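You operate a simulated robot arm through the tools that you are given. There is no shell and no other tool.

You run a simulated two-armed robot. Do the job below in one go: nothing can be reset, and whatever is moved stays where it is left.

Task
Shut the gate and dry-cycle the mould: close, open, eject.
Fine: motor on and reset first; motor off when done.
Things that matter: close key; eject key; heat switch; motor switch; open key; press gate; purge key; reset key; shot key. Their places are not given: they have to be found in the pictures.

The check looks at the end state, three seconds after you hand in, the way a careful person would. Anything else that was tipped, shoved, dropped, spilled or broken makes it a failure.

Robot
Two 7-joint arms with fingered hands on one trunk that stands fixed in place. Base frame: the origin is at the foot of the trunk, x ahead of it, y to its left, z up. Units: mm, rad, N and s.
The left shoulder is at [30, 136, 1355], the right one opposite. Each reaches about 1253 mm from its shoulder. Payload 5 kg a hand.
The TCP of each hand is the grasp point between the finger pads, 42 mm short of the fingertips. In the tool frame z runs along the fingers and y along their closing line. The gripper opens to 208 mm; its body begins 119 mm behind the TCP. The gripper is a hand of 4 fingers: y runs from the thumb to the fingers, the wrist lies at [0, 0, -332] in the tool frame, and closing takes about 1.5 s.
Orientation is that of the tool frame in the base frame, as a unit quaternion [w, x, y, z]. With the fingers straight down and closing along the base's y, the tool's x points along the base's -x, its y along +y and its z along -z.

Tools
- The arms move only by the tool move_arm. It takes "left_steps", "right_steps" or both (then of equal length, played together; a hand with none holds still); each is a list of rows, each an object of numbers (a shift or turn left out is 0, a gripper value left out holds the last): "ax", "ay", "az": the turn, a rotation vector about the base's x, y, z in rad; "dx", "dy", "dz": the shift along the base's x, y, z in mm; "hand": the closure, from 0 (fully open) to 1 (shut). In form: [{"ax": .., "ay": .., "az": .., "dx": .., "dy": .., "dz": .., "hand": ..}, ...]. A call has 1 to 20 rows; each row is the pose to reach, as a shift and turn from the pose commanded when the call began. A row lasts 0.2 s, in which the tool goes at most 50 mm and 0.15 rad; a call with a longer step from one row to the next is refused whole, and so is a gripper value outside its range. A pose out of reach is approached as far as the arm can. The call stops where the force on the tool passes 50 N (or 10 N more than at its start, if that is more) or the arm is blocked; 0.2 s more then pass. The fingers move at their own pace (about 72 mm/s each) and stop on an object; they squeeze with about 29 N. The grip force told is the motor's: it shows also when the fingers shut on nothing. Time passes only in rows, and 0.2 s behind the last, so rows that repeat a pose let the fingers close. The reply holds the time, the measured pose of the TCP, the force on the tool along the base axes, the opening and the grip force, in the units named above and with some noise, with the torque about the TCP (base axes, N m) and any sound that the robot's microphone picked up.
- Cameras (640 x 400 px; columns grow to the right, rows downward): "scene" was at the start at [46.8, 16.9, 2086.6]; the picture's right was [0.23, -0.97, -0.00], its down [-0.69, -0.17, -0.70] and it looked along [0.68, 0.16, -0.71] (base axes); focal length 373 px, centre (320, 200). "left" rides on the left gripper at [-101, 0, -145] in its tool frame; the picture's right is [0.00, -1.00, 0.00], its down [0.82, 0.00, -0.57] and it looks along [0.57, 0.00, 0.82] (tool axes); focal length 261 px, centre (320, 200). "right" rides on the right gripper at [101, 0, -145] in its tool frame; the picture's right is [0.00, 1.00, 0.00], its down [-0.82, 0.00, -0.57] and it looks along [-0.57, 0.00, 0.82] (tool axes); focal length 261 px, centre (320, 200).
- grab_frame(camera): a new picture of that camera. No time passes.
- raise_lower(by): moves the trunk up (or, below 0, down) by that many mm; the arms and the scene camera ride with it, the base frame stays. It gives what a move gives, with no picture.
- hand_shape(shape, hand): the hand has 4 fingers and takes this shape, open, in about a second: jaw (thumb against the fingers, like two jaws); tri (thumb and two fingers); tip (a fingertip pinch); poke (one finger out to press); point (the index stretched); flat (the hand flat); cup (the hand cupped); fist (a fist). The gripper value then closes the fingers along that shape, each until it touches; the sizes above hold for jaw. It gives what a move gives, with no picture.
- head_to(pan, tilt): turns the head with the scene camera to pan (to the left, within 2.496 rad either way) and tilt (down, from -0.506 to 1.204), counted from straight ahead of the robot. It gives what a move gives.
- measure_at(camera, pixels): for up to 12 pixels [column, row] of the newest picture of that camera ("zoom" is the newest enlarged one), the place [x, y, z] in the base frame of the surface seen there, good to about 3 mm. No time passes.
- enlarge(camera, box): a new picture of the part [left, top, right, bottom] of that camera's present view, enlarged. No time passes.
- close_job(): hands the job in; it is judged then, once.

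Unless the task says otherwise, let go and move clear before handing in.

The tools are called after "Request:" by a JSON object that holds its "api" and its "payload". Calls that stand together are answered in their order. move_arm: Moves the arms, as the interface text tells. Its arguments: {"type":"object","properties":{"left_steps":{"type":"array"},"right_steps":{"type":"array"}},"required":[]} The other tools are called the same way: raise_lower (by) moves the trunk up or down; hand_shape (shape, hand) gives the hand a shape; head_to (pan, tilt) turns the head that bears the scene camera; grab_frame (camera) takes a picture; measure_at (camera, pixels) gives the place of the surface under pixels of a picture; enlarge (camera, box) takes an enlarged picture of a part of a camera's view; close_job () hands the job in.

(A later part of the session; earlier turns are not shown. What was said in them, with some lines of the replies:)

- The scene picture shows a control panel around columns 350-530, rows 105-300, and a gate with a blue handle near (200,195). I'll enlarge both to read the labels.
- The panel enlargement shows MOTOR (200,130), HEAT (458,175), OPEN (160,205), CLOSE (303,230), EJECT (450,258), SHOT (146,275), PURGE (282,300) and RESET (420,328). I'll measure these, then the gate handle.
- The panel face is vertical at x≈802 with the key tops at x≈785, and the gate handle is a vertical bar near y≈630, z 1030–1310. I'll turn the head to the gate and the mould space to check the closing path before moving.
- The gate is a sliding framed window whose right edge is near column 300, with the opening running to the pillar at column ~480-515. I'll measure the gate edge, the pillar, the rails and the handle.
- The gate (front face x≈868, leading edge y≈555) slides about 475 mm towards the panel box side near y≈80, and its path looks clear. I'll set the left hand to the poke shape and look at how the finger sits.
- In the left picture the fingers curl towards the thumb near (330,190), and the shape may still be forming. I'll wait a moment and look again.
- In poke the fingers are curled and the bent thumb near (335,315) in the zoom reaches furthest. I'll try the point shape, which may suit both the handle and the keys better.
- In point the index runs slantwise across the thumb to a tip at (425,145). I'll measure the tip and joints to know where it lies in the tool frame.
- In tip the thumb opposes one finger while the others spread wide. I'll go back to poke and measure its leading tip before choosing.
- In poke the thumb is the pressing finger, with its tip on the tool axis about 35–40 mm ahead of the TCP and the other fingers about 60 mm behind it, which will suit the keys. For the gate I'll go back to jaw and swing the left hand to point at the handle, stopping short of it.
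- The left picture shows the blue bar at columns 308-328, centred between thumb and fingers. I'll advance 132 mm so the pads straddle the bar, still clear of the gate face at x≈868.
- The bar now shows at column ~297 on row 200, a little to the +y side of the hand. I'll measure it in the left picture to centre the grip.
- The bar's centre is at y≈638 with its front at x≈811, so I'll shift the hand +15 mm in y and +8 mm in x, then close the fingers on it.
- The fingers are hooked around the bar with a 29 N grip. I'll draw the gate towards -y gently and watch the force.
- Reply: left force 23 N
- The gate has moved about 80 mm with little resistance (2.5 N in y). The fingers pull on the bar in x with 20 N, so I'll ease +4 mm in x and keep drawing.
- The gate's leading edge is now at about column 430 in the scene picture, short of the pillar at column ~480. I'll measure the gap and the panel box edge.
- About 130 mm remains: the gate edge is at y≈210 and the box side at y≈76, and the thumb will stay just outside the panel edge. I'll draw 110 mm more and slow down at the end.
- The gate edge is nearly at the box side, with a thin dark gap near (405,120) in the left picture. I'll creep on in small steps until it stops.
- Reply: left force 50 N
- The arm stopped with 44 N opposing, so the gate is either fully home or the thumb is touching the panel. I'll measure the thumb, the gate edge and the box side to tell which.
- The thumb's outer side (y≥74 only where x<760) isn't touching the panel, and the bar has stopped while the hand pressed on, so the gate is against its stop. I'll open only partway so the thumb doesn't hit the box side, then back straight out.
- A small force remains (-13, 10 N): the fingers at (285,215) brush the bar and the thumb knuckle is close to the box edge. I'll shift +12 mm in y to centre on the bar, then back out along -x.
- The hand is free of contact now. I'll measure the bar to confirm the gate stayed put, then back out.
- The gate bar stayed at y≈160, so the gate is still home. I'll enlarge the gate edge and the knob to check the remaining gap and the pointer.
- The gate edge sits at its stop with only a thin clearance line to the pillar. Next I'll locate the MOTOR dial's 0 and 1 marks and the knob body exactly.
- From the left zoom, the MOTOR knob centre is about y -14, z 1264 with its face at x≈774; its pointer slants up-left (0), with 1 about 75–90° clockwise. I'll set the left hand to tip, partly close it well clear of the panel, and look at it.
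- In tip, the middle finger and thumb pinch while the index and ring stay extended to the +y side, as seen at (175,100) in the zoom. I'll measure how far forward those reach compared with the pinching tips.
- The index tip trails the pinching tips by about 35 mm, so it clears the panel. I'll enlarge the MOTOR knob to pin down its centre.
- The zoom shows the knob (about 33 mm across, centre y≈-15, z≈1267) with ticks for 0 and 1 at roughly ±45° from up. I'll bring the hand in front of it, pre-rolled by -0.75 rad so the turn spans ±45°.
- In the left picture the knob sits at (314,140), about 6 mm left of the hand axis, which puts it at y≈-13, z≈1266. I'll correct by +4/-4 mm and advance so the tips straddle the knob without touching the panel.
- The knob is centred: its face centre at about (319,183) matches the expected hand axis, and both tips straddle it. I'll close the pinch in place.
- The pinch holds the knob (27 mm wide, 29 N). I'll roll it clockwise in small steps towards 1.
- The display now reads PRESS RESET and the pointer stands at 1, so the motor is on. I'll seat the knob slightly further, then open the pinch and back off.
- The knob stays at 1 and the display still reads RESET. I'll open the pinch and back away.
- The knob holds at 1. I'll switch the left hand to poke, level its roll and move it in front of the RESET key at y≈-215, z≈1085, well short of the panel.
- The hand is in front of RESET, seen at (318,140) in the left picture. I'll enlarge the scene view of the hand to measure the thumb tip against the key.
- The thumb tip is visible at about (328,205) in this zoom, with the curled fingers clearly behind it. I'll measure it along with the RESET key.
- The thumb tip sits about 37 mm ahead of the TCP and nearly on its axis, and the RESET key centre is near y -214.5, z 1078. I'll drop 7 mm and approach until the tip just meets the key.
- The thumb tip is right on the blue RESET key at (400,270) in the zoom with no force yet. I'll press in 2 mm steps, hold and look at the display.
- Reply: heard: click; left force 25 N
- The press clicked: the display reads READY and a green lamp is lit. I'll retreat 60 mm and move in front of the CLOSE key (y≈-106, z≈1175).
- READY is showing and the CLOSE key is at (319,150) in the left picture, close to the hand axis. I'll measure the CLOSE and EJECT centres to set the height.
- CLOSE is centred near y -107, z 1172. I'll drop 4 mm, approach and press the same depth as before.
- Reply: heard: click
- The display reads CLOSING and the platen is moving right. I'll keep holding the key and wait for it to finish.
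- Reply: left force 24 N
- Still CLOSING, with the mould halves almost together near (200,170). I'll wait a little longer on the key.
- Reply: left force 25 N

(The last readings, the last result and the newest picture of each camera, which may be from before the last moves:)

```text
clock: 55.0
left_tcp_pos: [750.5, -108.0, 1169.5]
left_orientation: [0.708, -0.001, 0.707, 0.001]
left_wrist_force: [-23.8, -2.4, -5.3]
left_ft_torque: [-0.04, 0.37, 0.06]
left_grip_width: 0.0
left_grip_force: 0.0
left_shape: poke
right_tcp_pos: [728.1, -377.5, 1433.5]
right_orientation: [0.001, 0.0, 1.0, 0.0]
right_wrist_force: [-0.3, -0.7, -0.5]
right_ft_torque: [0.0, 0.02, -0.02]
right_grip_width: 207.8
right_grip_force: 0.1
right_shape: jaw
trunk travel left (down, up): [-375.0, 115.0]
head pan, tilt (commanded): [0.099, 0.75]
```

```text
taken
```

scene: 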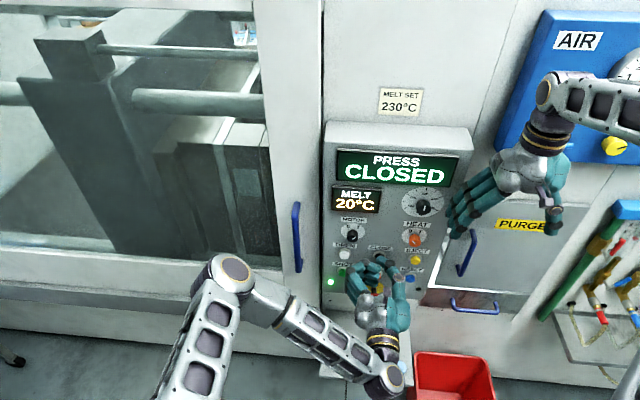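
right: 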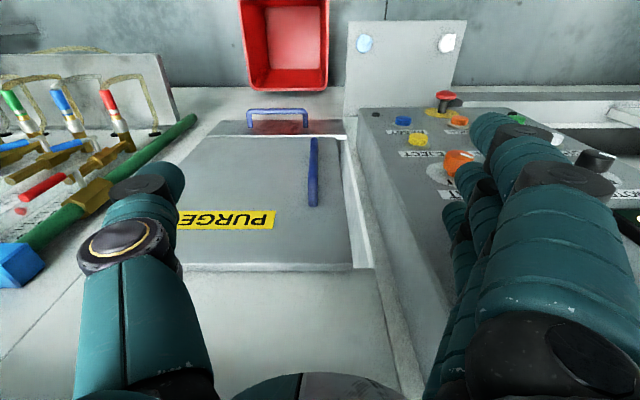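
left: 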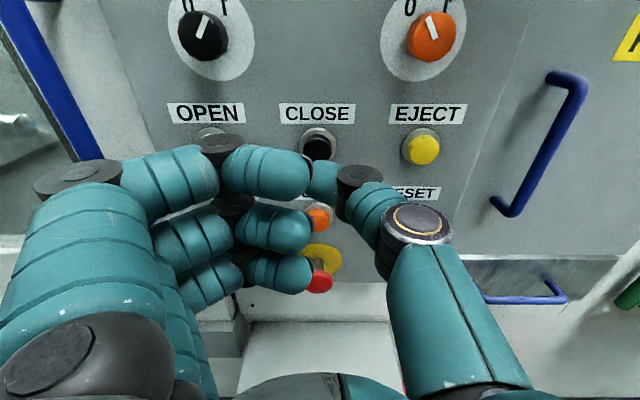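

The display reads CLOSED. I'll retreat and move in front of the OPEN key (y≈1.5, z≈1172).

Request:
{"api": "move_arm", "payload": {"left_steps": [{"dx": -20}, {"dx": -60}, {"dx": -68, "dy": 35}, {"dx": -68, "dy": 75}, {"dx": -68, "dy": 108}, {"dx": -68, "dy": 108}]}}

Request:
{"api": "grab_frame", "payload": {"camera": "left"}}

Request:
{"api": "enlarge", "payload": {"camera": "scene", "box": [310, 140, 460, 300]}}

```text
clock: 56.4
left_tcp_pos: [687.2, 1.3, 1171.5]
left_orientation: [0.707, 0.0, 0.707, 0.0]
left_wrist_force: [0.2, 0.5, 0.3]
left_ft_torque: [0.02, -0.01, 0.04]
left_grip_width: 0.3
left_grip_force: 0.0
left_shape: poke
right_tcp_pos: [729.5, -378.5, 1432.4]
right_orientation: [0.0, 0.0, 1.0, 0.0]
right_wrist_force: [0.4, -0.4, -0.5]
right_ft_torque: [0.02, 0.05, -0.04]
right_grip_width: 207.8
right_grip_force: 0.0
right_shape: jaw
trunk travel left (down, up): [-375.0, 115.0]
head pan, tilt (commanded): [0.099, 0.75]
```

```text
taken
```

left: 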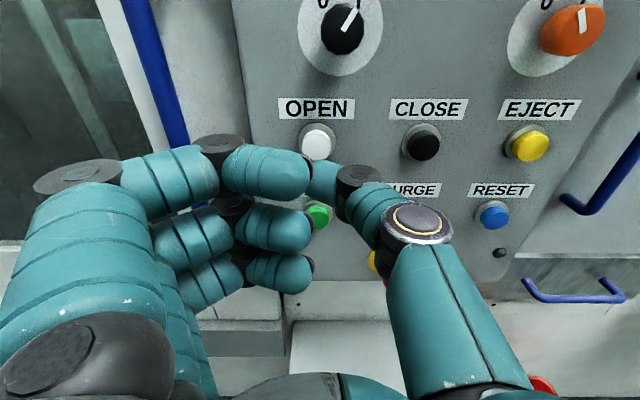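

```text
2.50 times, centred on (385, 220) of scene
```

zoom: 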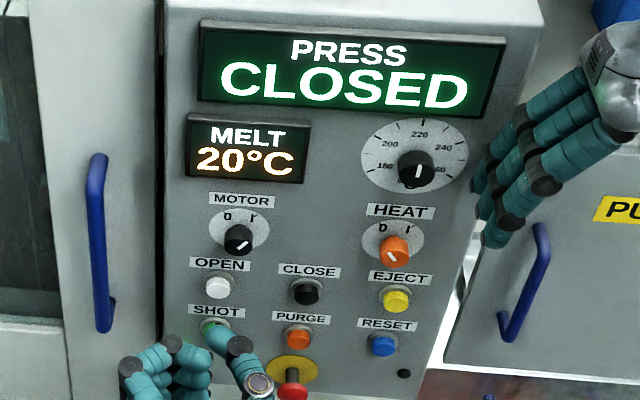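

The OPEN key is at (317,144), on the hand's axis just as CLOSE was, and the display still reads CLOSED. I'll press it now.

Request:
{"api": "move_arm", "payload": {"left_steps": [{"dx": 15}, {"dx": 35}, {"dx": 50}, {"dx": 57}, {"dx": 60}, {"dx": 62}, {"dx": 64}, {"dx": 66}, {"dx": 68}, {"dx": 68}]}}

Request:
{"api": "grab_frame", "payload": {"camera": "scene"}}

```text
clock: 58.5
left_tcp_pos: [750.9, 0.1, 1170.6]
left_orientation: [0.707, 0.001, 0.707, 0.0]
left_wrist_force: [-21.7, -0.2, -3.5]
left_ft_torque: [-0.01, 0.3, 0.12]
left_grip_width: 0.0
left_grip_force: 0.1
left_shape: poke
right_tcp_pos: [727.7, -378.0, 1433.7]
right_orientation: [0.001, -0.001, 1.0, 0.0]
right_wrist_force: [0.4, -0.3, -0.7]
right_ft_torque: [0.03, -0.04, 0.02]
right_grip_width: 207.6
right_grip_force: 0.0
right_shape: jaw
trunk travel left (down, up): [-375.0, 115.0]
head pan, tilt (commanded): [0.099, 0.75]
heard: click
```

```text
taken
```

scene: 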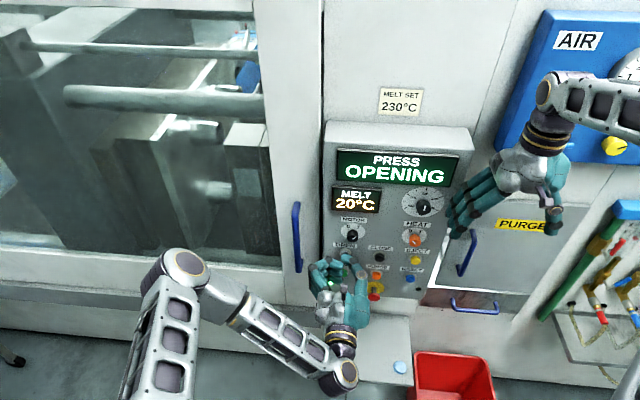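

The display reads OPENING and the platen is drawing back. I'll hold the key and wait for it to finish.

Request:
{"api": "move_arm", "payload": {"left_steps": [{"dx": 0}, {"dx": 0}, {"dx": 0}, {"dx": 0}, {"dx": 0}, {"dx": 0}, {"dx": 0}, {"dx": 0}, {"dx": 0}, {"dx": 0}, {"dx": 0}, {"dx": 0}, {"dx": 0}, {"dx": 0}, {"dx": 0}]}}

Request:
{"api": "grab_frame", "payload": {"camera": "scene"}}

```text
clock: 61.8
left_tcp_pos: [751.4, 0.4, 1170.9]
left_orientation: [0.708, 0.0, 0.707, 0.0]
left_wrist_force: [-24.1, -2.1, -5.2]
left_ft_torque: [-0.06, 0.42, 0.09]
left_grip_width: 0.0
left_grip_force: 0.1
left_shape: poke
right_tcp_pos: [728.9, -378.4, 1434.1]
right_orientation: [0.001, 0.0, 1.0, 0.001]
right_wrist_force: [-0.4, -0.7, 0.7]
right_ft_torque: [0.02, 0.0, -0.02]
right_grip_width: 207.9
right_grip_force: 0.1
right_shape: jaw
trunk travel left (down, up): [-375.0, 115.0]
head pan, tilt (commanded): [0.099, 0.75]
```

```text
taken
```

scene: 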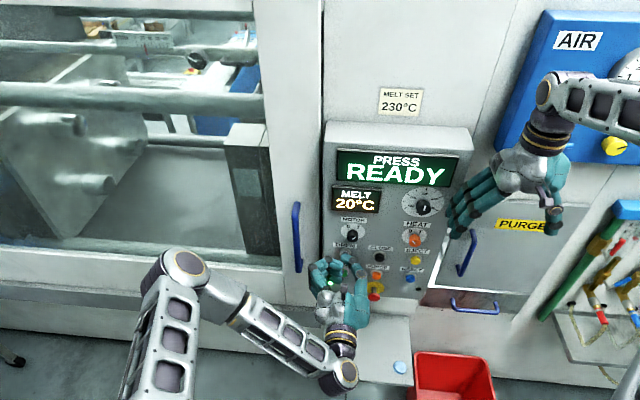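

The mould is fully open and the display is back to READY. I'll retreat and move across to the EJECT key (y≈-215, z≈1172).

Request:
{"api": "move_arm", "payload": {"left_steps": [{"dx": -20}, {"dx": -60}, {"dx": -68, "dy": -40}, {"dx": -68, "dy": -85}, {"dx": -68, "dy": -130}, {"dx": -68, "dy": -175}, {"dx": -68, "dy": -215}, {"dx": -68, "dy": -215}]}}

Request:
{"api": "grab_frame", "payload": {"camera": "left"}}

Request:
{"api": "enlarge", "payload": {"camera": "scene", "box": [310, 140, 460, 300]}}

```text
clock: 63.5
left_tcp_pos: [685.0, -214.1, 1174.1]
left_orientation: [0.707, -0.001, 0.707, 0.001]
left_wrist_force: [-0.1, 0.3, 0.2]
left_ft_torque: [-0.02, 0.0, -0.06]
left_grip_width: 0.0
left_grip_force: 0.0
left_shape: poke
right_tcp_pos: [729.1, -376.0, 1433.2]
right_orientation: [0.0, 0.0, 1.0, 0.0]
right_wrist_force: [1.0, -0.1, -0.6]
right_ft_torque: [-0.09, 0.03, 0.01]
right_grip_width: 207.9
right_grip_force: 0.0
right_shape: jaw
trunk travel left (down, up): [-375.0, 115.0]
head pan, tilt (commanded): [0.099, 0.75]
```

```text
taken
```

left: 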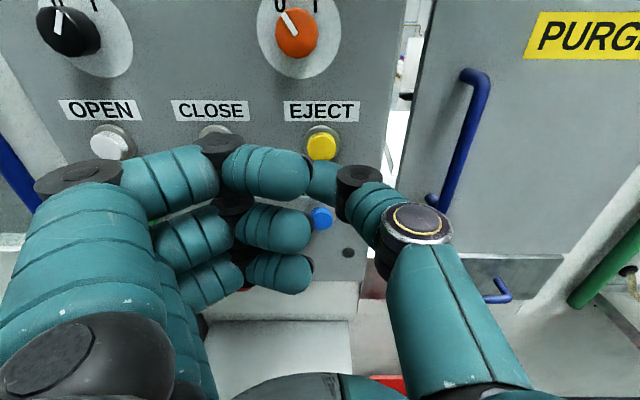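

```text
2.50 times, centred on (385, 220) of scene
```

zoom: 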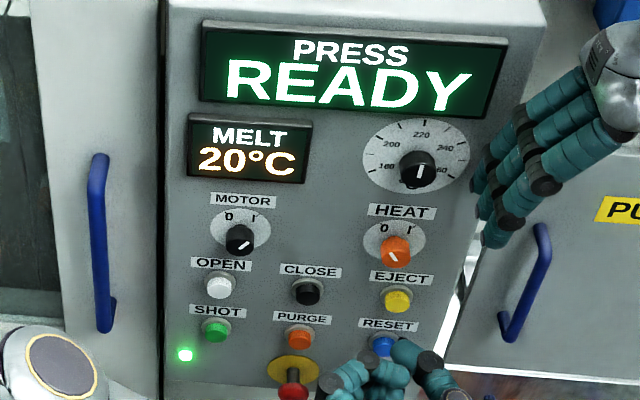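

EJECT is at (321,145) on the hand's axis. I'll press it to the same depth.

Request:
{"api": "move_arm", "payload": {"left_steps": [{"dx": 15, "dy": -1, "dz": -1}, {"dx": 35, "dy": -1, "dz": -1}, {"dx": 50, "dy": -1, "dz": -1}, {"dx": 57, "dy": -1, "dz": -1}, {"dx": 60, "dy": -1, "dz": -1}, {"dx": 62, "dy": -1, "dz": -1}, {"dx": 64, "dy": -1, "dz": -1}, {"dx": 66, "dy": -1, "dz": -1}, {"dx": 68, "dy": -1, "dz": -1}, {"dx": 68, "dy": -1, "dz": -1}]}}

Request:
{"api": "grab_frame", "payload": {"camera": "scene"}}

```text
clock: 65.8
left_tcp_pos: [750.5, -216.0, 1169.2]
left_orientation: [0.707, 0.001, 0.707, 0.0]
left_wrist_force: [-14.5, 1.3, -4.3]
left_ft_torque: [-0.02, 0.25, 0.14]
left_grip_width: 0.0
left_grip_force: 0.0
left_shape: poke
right_tcp_pos: [726.7, -378.4, 1433.2]
right_orientation: [0.0, 0.001, 1.0, 0.0]
right_wrist_force: [0.4, -0.4, 1.0]
right_ft_torque: [0.04, 0.02, 0.03]
right_grip_width: 207.9
right_grip_force: 0.0
right_shape: jaw
trunk travel left (down, up): [-375.0, 115.0]
head pan, tilt (commanded): [0.099, 0.75]
heard: click
```

```text
taken
```

scene: 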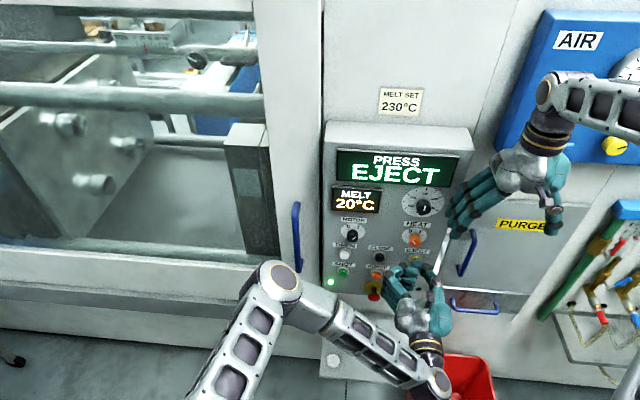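

The display reads EJECT. I'll wait for the ejector stroke to finish, then release and look again.

Request:
{"api": "move_arm", "payload": {"left_steps": [{"dx": 0}, {"dx": 0}, {"dx": 0}, {"dx": 0}, {"dx": 0}, {"dx": 0}, {"dx": 0}, {"dx": 0}, {"dx": 0}, {"dx": 0}]}}

Request:
{"api": "grab_frame", "payload": {"camera": "scene"}}

```text
clock: 68.0
left_tcp_pos: [750.0, -216.0, 1170.8]
left_orientation: [0.708, 0.001, 0.706, -0.001]
left_wrist_force: [-17.0, 0.3, -3.1]
left_ft_torque: [-0.03, 0.24, 0.12]
left_grip_width: 0.0
left_grip_force: 0.0
left_shape: poke
right_tcp_pos: [727.6, -378.5, 1432.7]
right_orientation: [0.0, 0.0, 1.0, 0.0]
right_wrist_force: [0.5, -0.4, 0.3]
right_ft_torque: [0.0, -0.03, -0.02]
right_grip_width: 207.8
right_grip_force: 0.0
right_shape: jaw
trunk travel left (down, up): [-375.0, 115.0]
head pan, tilt (commanded): [0.099, 0.75]
```

```text
taken
```

scene: 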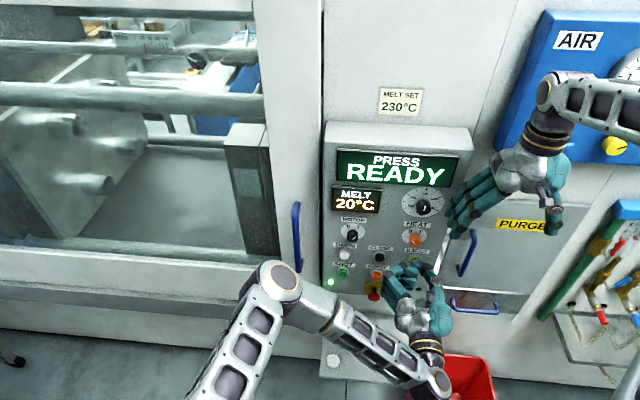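

READY has returned after the eject stroke, so the cycle is done. I'll retreat, change to tip and move back in front of the MOTOR knob, pre-rolled +0.73 rad for the turn back to 0.

Request:
{"api": "move_arm", "payload": {"left_steps": [{"dx": -20}, {"dx": -60}, {"dx": -100, "dy": 20, "dz": 10}, {"dx": -130, "dy": 50, "dz": 25}, {"dx": -130, "dy": 90, "dz": 40}, {"dx": -130, "dy": 130, "dz": 60}, {"dx": -130, "dy": 170, "dz": 80}, {"dx": -130, "dy": 201, "dz": 95}]}}

Request:
{"api": "hand_shape", "payload": {"hand": "left", "shape": "tip"}}

Request:
{"api": "move_arm", "payload": {"left_steps": [{"ax": 0.12, "hand": 0.3}, {"ax": 0.24, "hand": 0.6}, {"ax": 0.36, "hand": 0.6}, {"ax": 0.48, "hand": 0.6}, {"ax": 0.6, "hand": 0.6}, {"dx": 20, "ax": 0.73, "hand": 0.6}, {"dx": 46, "ax": 0.73, "hand": 0.6}, {"dx": 46, "ax": 0.73, "hand": 0.6}]}}

Request:
{"api": "grab_frame", "payload": {"camera": "left"}}

Request:
{"api": "enlarge", "payload": {"camera": "scene", "box": [290, 130, 480, 290]}}

```text
clock: 69.8
left_tcp_pos: [621.7, -13.4, 1266.2]
left_orientation: [0.707, 0.0, 0.707, 0.0]
left_wrist_force: [0.3, 0.0, -0.1]
left_ft_torque: [0.02, 0.04, -0.06]
left_grip_width: 0.0
left_grip_force: 0.1
left_shape: poke
right_tcp_pos: [729.3, -376.9, 1433.5]
right_orientation: [0.0, 0.001, 1.0, 0.0]
right_wrist_force: [0.4, -0.2, 0.8]
right_ft_torque: [-0.15, 0.02, 0.03]
right_grip_width: 207.9
right_grip_force: 0.1
right_shape: jaw
trunk travel left (down, up): [-375.0, 115.0]
head pan, tilt (commanded): [0.099, 0.75]
```

```text
clock: 70.7
left_tcp_pos: [622.4, -14.0, 1265.1]
left_orientation: [0.707, 0.0, 0.707, 0.0]
left_wrist_force: [-1.1, -0.4, -0.1]
left_ft_torque: [-0.03, 0.0, 0.0]
left_grip_width: 207.9
left_grip_force: 0.1
left_shape: tip
right_tcp_pos: [728.4, -378.3, 1433.2]
right_orientation: [0.001, 0.0, 1.0, 0.0]
right_wrist_force: [-0.5, 0.1, 0.0]
right_ft_torque: [0.0, 0.0, 0.0]
right_grip_width: 208.0
right_grip_force: 0.0
right_shape: jaw
trunk travel left (down, up): [-375.0, 115.0]
head pan, tilt (commanded): [0.099, 0.75]
```

```text
clock: 72.5
left_tcp_pos: [667.2, -14.1, 1265.4]
left_orientation: [0.661, 0.252, 0.66, 0.252]
left_wrist_force: [-0.2, 0.0, 0.4]
left_ft_torque: [-0.01, 0.02, 0.04]
left_grip_width: 83.8
left_grip_force: 0.1
left_shape: tip
right_tcp_pos: [728.1, -377.7, 1434.2]
right_orientation: [0.0, 0.0, 1.0, 0.0]
right_wrist_force: [0.3, 0.4, 0.1]
right_ft_torque: [0.02, -0.07, 0.0]
right_grip_width: 207.9
right_grip_force: 0.1
right_shape: jaw
trunk travel left (down, up): [-375.0, 115.0]
head pan, tilt (commanded): [0.099, 0.75]
```

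```text
taken
```

left: 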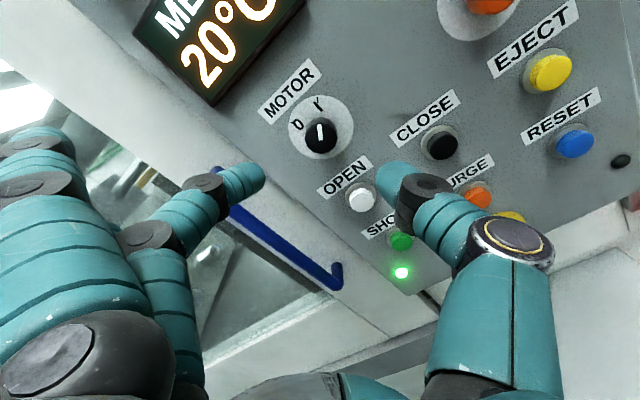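

```text
2.50 times, centred on (385, 210) of scene
```

zoom: 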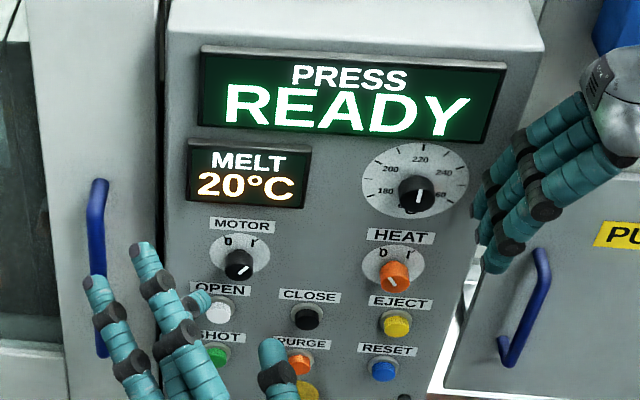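

The knob is at (320,138), right on the hand axis, and the handle is well clear of the spread fingers. I'll advance to straddle the knob and close the pinch.

Request:
{"api": "move_arm", "payload": {"left_steps": [{"dx": 20}, {"dx": 42}, {"dx": 62}, {"dx": 76}, {"dx": 82}, {"dx": 82, "hand": 0.75}, {"dx": 82, "hand": 0.9}, {"dx": 82, "hand": 1}, {"dx": 82, "hand": 1}, {"dx": 82, "hand": 1}, {"dx": 82, "hand": 1}, {"dx": 82, "hand": 1}]}}

Request:
{"api": "grab_frame", "payload": {"camera": "left"}}

Request:
{"api": "enlarge", "payload": {"camera": "scene", "box": [290, 130, 480, 290]}}

```text
clock: 75.0
left_tcp_pos: [750.8, -15.4, 1264.2]
left_orientation: [0.661, 0.252, 0.66, 0.252]
left_wrist_force: [4.1, 0.2, 0.5]
left_ft_torque: [0.0, -0.02, 0.03]
left_grip_width: 26.9
left_grip_force: 29.3
left_shape: tip
right_tcp_pos: [730.6, -376.8, 1432.3]
right_orientation: [0.0, 0.0, 1.0, 0.0]
right_wrist_force: [-0.1, 0.0, 0.4]
right_ft_torque: [-0.01, -0.02, 0.01]
right_grip_width: 207.8
right_grip_force: 0.0
right_shape: jaw
trunk travel left (down, up): [-375.0, 115.0]
head pan, tilt (commanded): [0.099, 0.75]
```

```text
taken
```

left: 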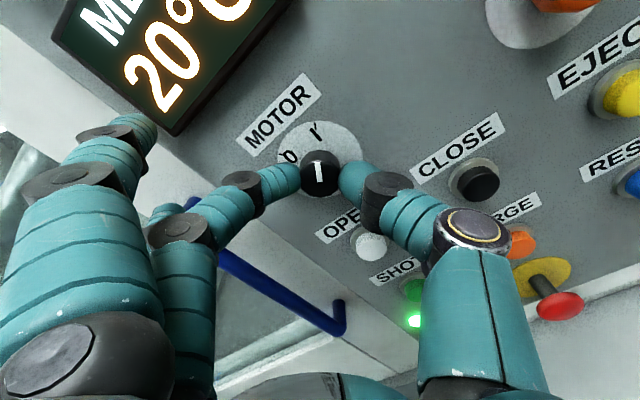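

```text
2.50 times, centred on (385, 210) of scene
```

zoom: 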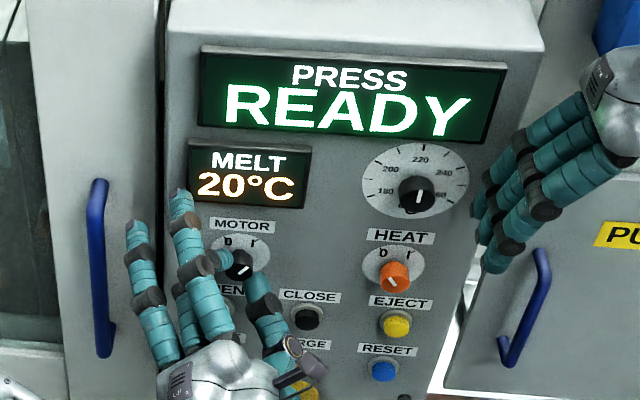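

The pinch holds the knob again (27 mm, 29 N). I'll roll it counter-clockwise back to 0.

Request:
{"api": "move_arm", "payload": {"left_steps": [{"ax": -0.08}, {"ax": -0.18}, {"ax": -0.3}, {"ax": -0.42}, {"ax": -0.54}, {"ax": -0.66}, {"ax": -0.78}, {"ax": -0.9}, {"ax": -1.02}, {"ax": -1.14}, {"ax": -1.26}, {"ax": -1.38}, {"ax": -1.48}, {"ax": -1.48}]}}

Request:
{"api": "grab_frame", "payload": {"camera": "left"}}

Request:
{"api": "enlarge", "payload": {"camera": "scene", "box": [290, 130, 480, 290]}}

```text
clock: 78.0
left_tcp_pos: [750.9, -17.2, 1263.2]
left_orientation: [0.657, -0.259, 0.659, -0.26]
left_wrist_force: [1.5, -10.9, -10.3]
left_ft_torque: [0.54, 0.29, -0.21]
left_grip_width: 26.4
left_grip_force: 29.5
left_shape: tip
right_tcp_pos: [730.9, -379.5, 1431.9]
right_orientation: [0.0, 0.001, 1.0, 0.001]
right_wrist_force: [-0.2, -0.8, 0.2]
right_ft_torque: [-0.02, 0.03, -0.01]
right_grip_width: 207.6
right_grip_force: 0.1
right_shape: jaw
trunk travel left (down, up): [-375.0, 115.0]
head pan, tilt (commanded): [0.099, 0.75]
```

```text
taken
```

left: 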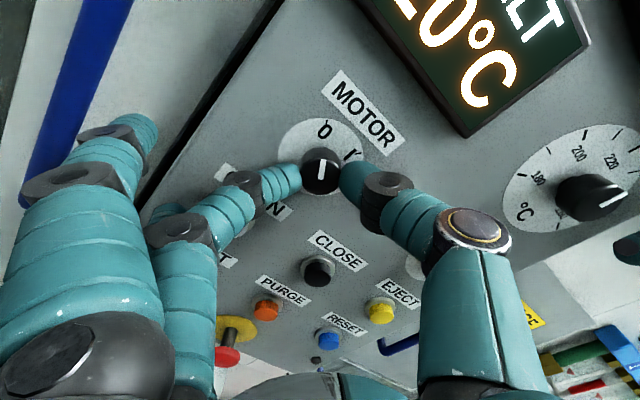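

```text
2.50 times, centred on (385, 210) of scene
```

zoom: 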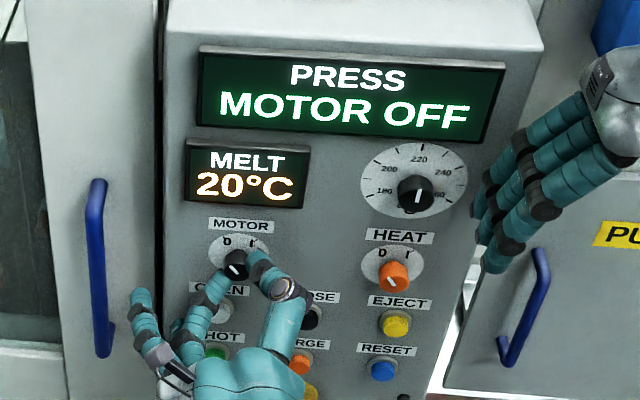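

The display reads MOTOR OFF and the pointer is back at 0. I'll open the pinch, back away and draw the arm clear.

Request:
{"api": "move_arm", "payload": {"left_steps": [{"dx": 0, "hand": 0.85}, {"dx": 0, "hand": 0.65}, {"dx": 0, "hand": 0.65}, {"dx": 0, "hand": 0.65}, {"dx": 0, "hand": 0.65}, {"dx": -20}, {"dx": -50}, {"dx": -90}, {"dx": -130}, {"dx": -150, "dy": 35, "ax": 0.12}, {"dx": -160, "dy": 75, "ax": 0.24}, {"dx": -170, "dy": 115, "ax": 0.36}, {"dx": -170, "dy": 155, "ax": 0.48}, {"dx": -170, "dy": 195, "ax": 0.6}, {"dx": -170, "dy": 230, "ax": 0.73}]}}

Request:
{"api": "grab_frame", "payload": {"camera": "scene"}}

Request:
{"api": "enlarge", "payload": {"camera": "scene", "box": [270, 130, 480, 310]}}

Request:
{"api": "grab_frame", "payload": {"camera": "left"}}

```text
clock: 81.2
left_tcp_pos: [584.3, 216.3, 1258.3]
left_orientation: [0.708, -0.007, 0.706, -0.006]
left_wrist_force: [-0.2, 0.4, -0.7]
left_ft_torque: [-0.01, 0.0, -0.04]
left_grip_width: 72.7
left_grip_force: 0.0
left_shape: tip
left hand out of reach, approached as far as the arm can: row 13, 14, 15
right_tcp_pos: [728.9, -377.8, 1434.3]
right_orientation: [0.0, 0.0, 1.0, 0.0]
right_wrist_force: [0.7, 0.4, 1.1]
right_ft_torque: [-0.06, -0.02, -0.02]
right_grip_width: 207.5
right_grip_force: 0.1
right_shape: jaw
trunk travel left (down, up): [-375.0, 115.0]
head pan, tilt (commanded): [0.099, 0.75]
```

```text
taken
```

scene: 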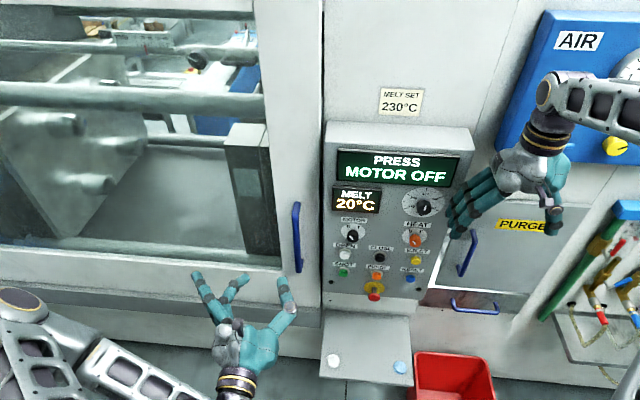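

```text
2.22 times, centred on (375, 220) of scene
```

zoom: 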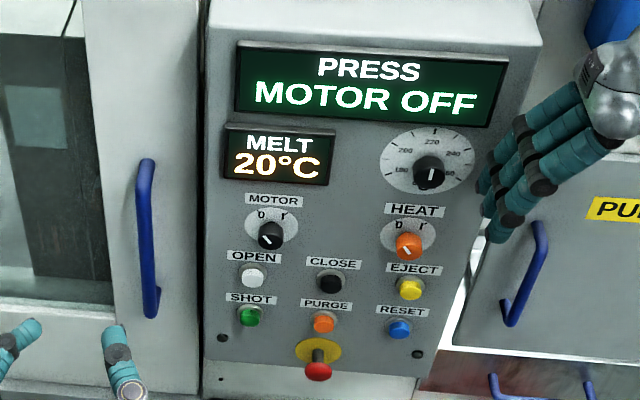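

```text
taken
```

left: 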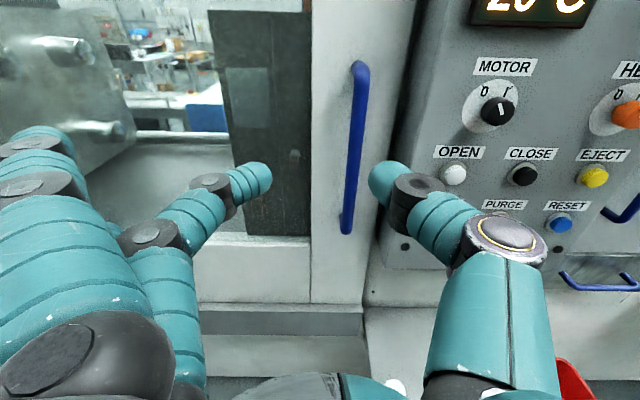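

The display reads MOTOR OFF, with MOTOR and HEAT both at 0 and the keys untouched. I'll check the gate position once more before handing in.

Request:
{"api": "measure_at", "payload": {"camera": "scene", "pixels": [[297, 220], [298, 245], [318, 60], [315, 150], [322, 200], [330, 60]]}}

Request:
{"api": "enlarge", "payload": {"camera": "scene", "box": [240, 0, 400, 130]}}

```text
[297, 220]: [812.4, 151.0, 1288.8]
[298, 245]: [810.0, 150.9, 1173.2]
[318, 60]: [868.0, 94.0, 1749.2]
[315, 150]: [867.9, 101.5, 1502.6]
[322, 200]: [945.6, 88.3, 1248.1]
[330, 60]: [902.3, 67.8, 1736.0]
```

```text
3.08 times, centred on (320, 65) of scene
```

zoom: 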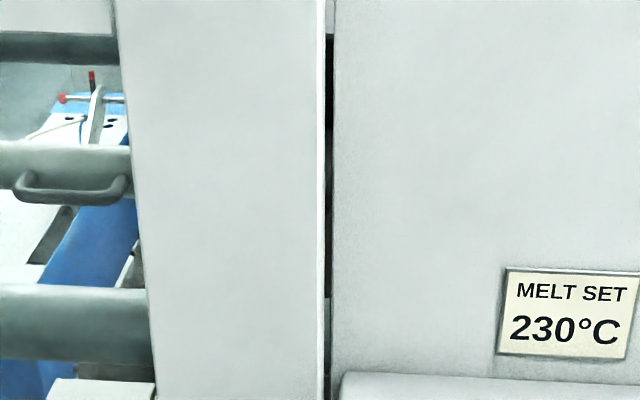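

The gate is still at its stop: the handle is 477 mm from where it started, by the same camera. The press also accepted the close, open and eject strokes, the motor reads off and both hands are clear, so I'm handing in.

Request:
{"api": "close_job", "payload": {}}

```text
The job is handed in.
```

The gate is shut and the dry cycle is done, with the motor switched off at the end. I've handed the job in, but no verdict has come back.

| Step | What showed on the display |
|---|---|
| Gate shut | Drawn about 477 mm until it hit a firm stop |
| Motor on | RESET |
| Reset pressed | READY |
| Close pressed | CLOSING, then CLOSED |
| Open pressed | OPENING, then READY |
| Eject pressed | EJECT, then READY |
| Motor off | MOTOR OFF |

- **Gate gap:** a thin line, roughly 10 mm, still shows between the gate edge and the pillar. The gate wouldn't go further, and the press ran all three strokes with it there, so I took it as fully shut.
- **Untouched controls:** the heat switch is still at 0. I didn't press the shot or purge keys or the emergency stop.
- **Surroundings:** I saw nothing tipped or knocked. The left hand had a light brush, about 15 N, while letting go of the gate handle, possibly against the panel edge as well. It left no mark I could see, and both hands are clear of the machine.
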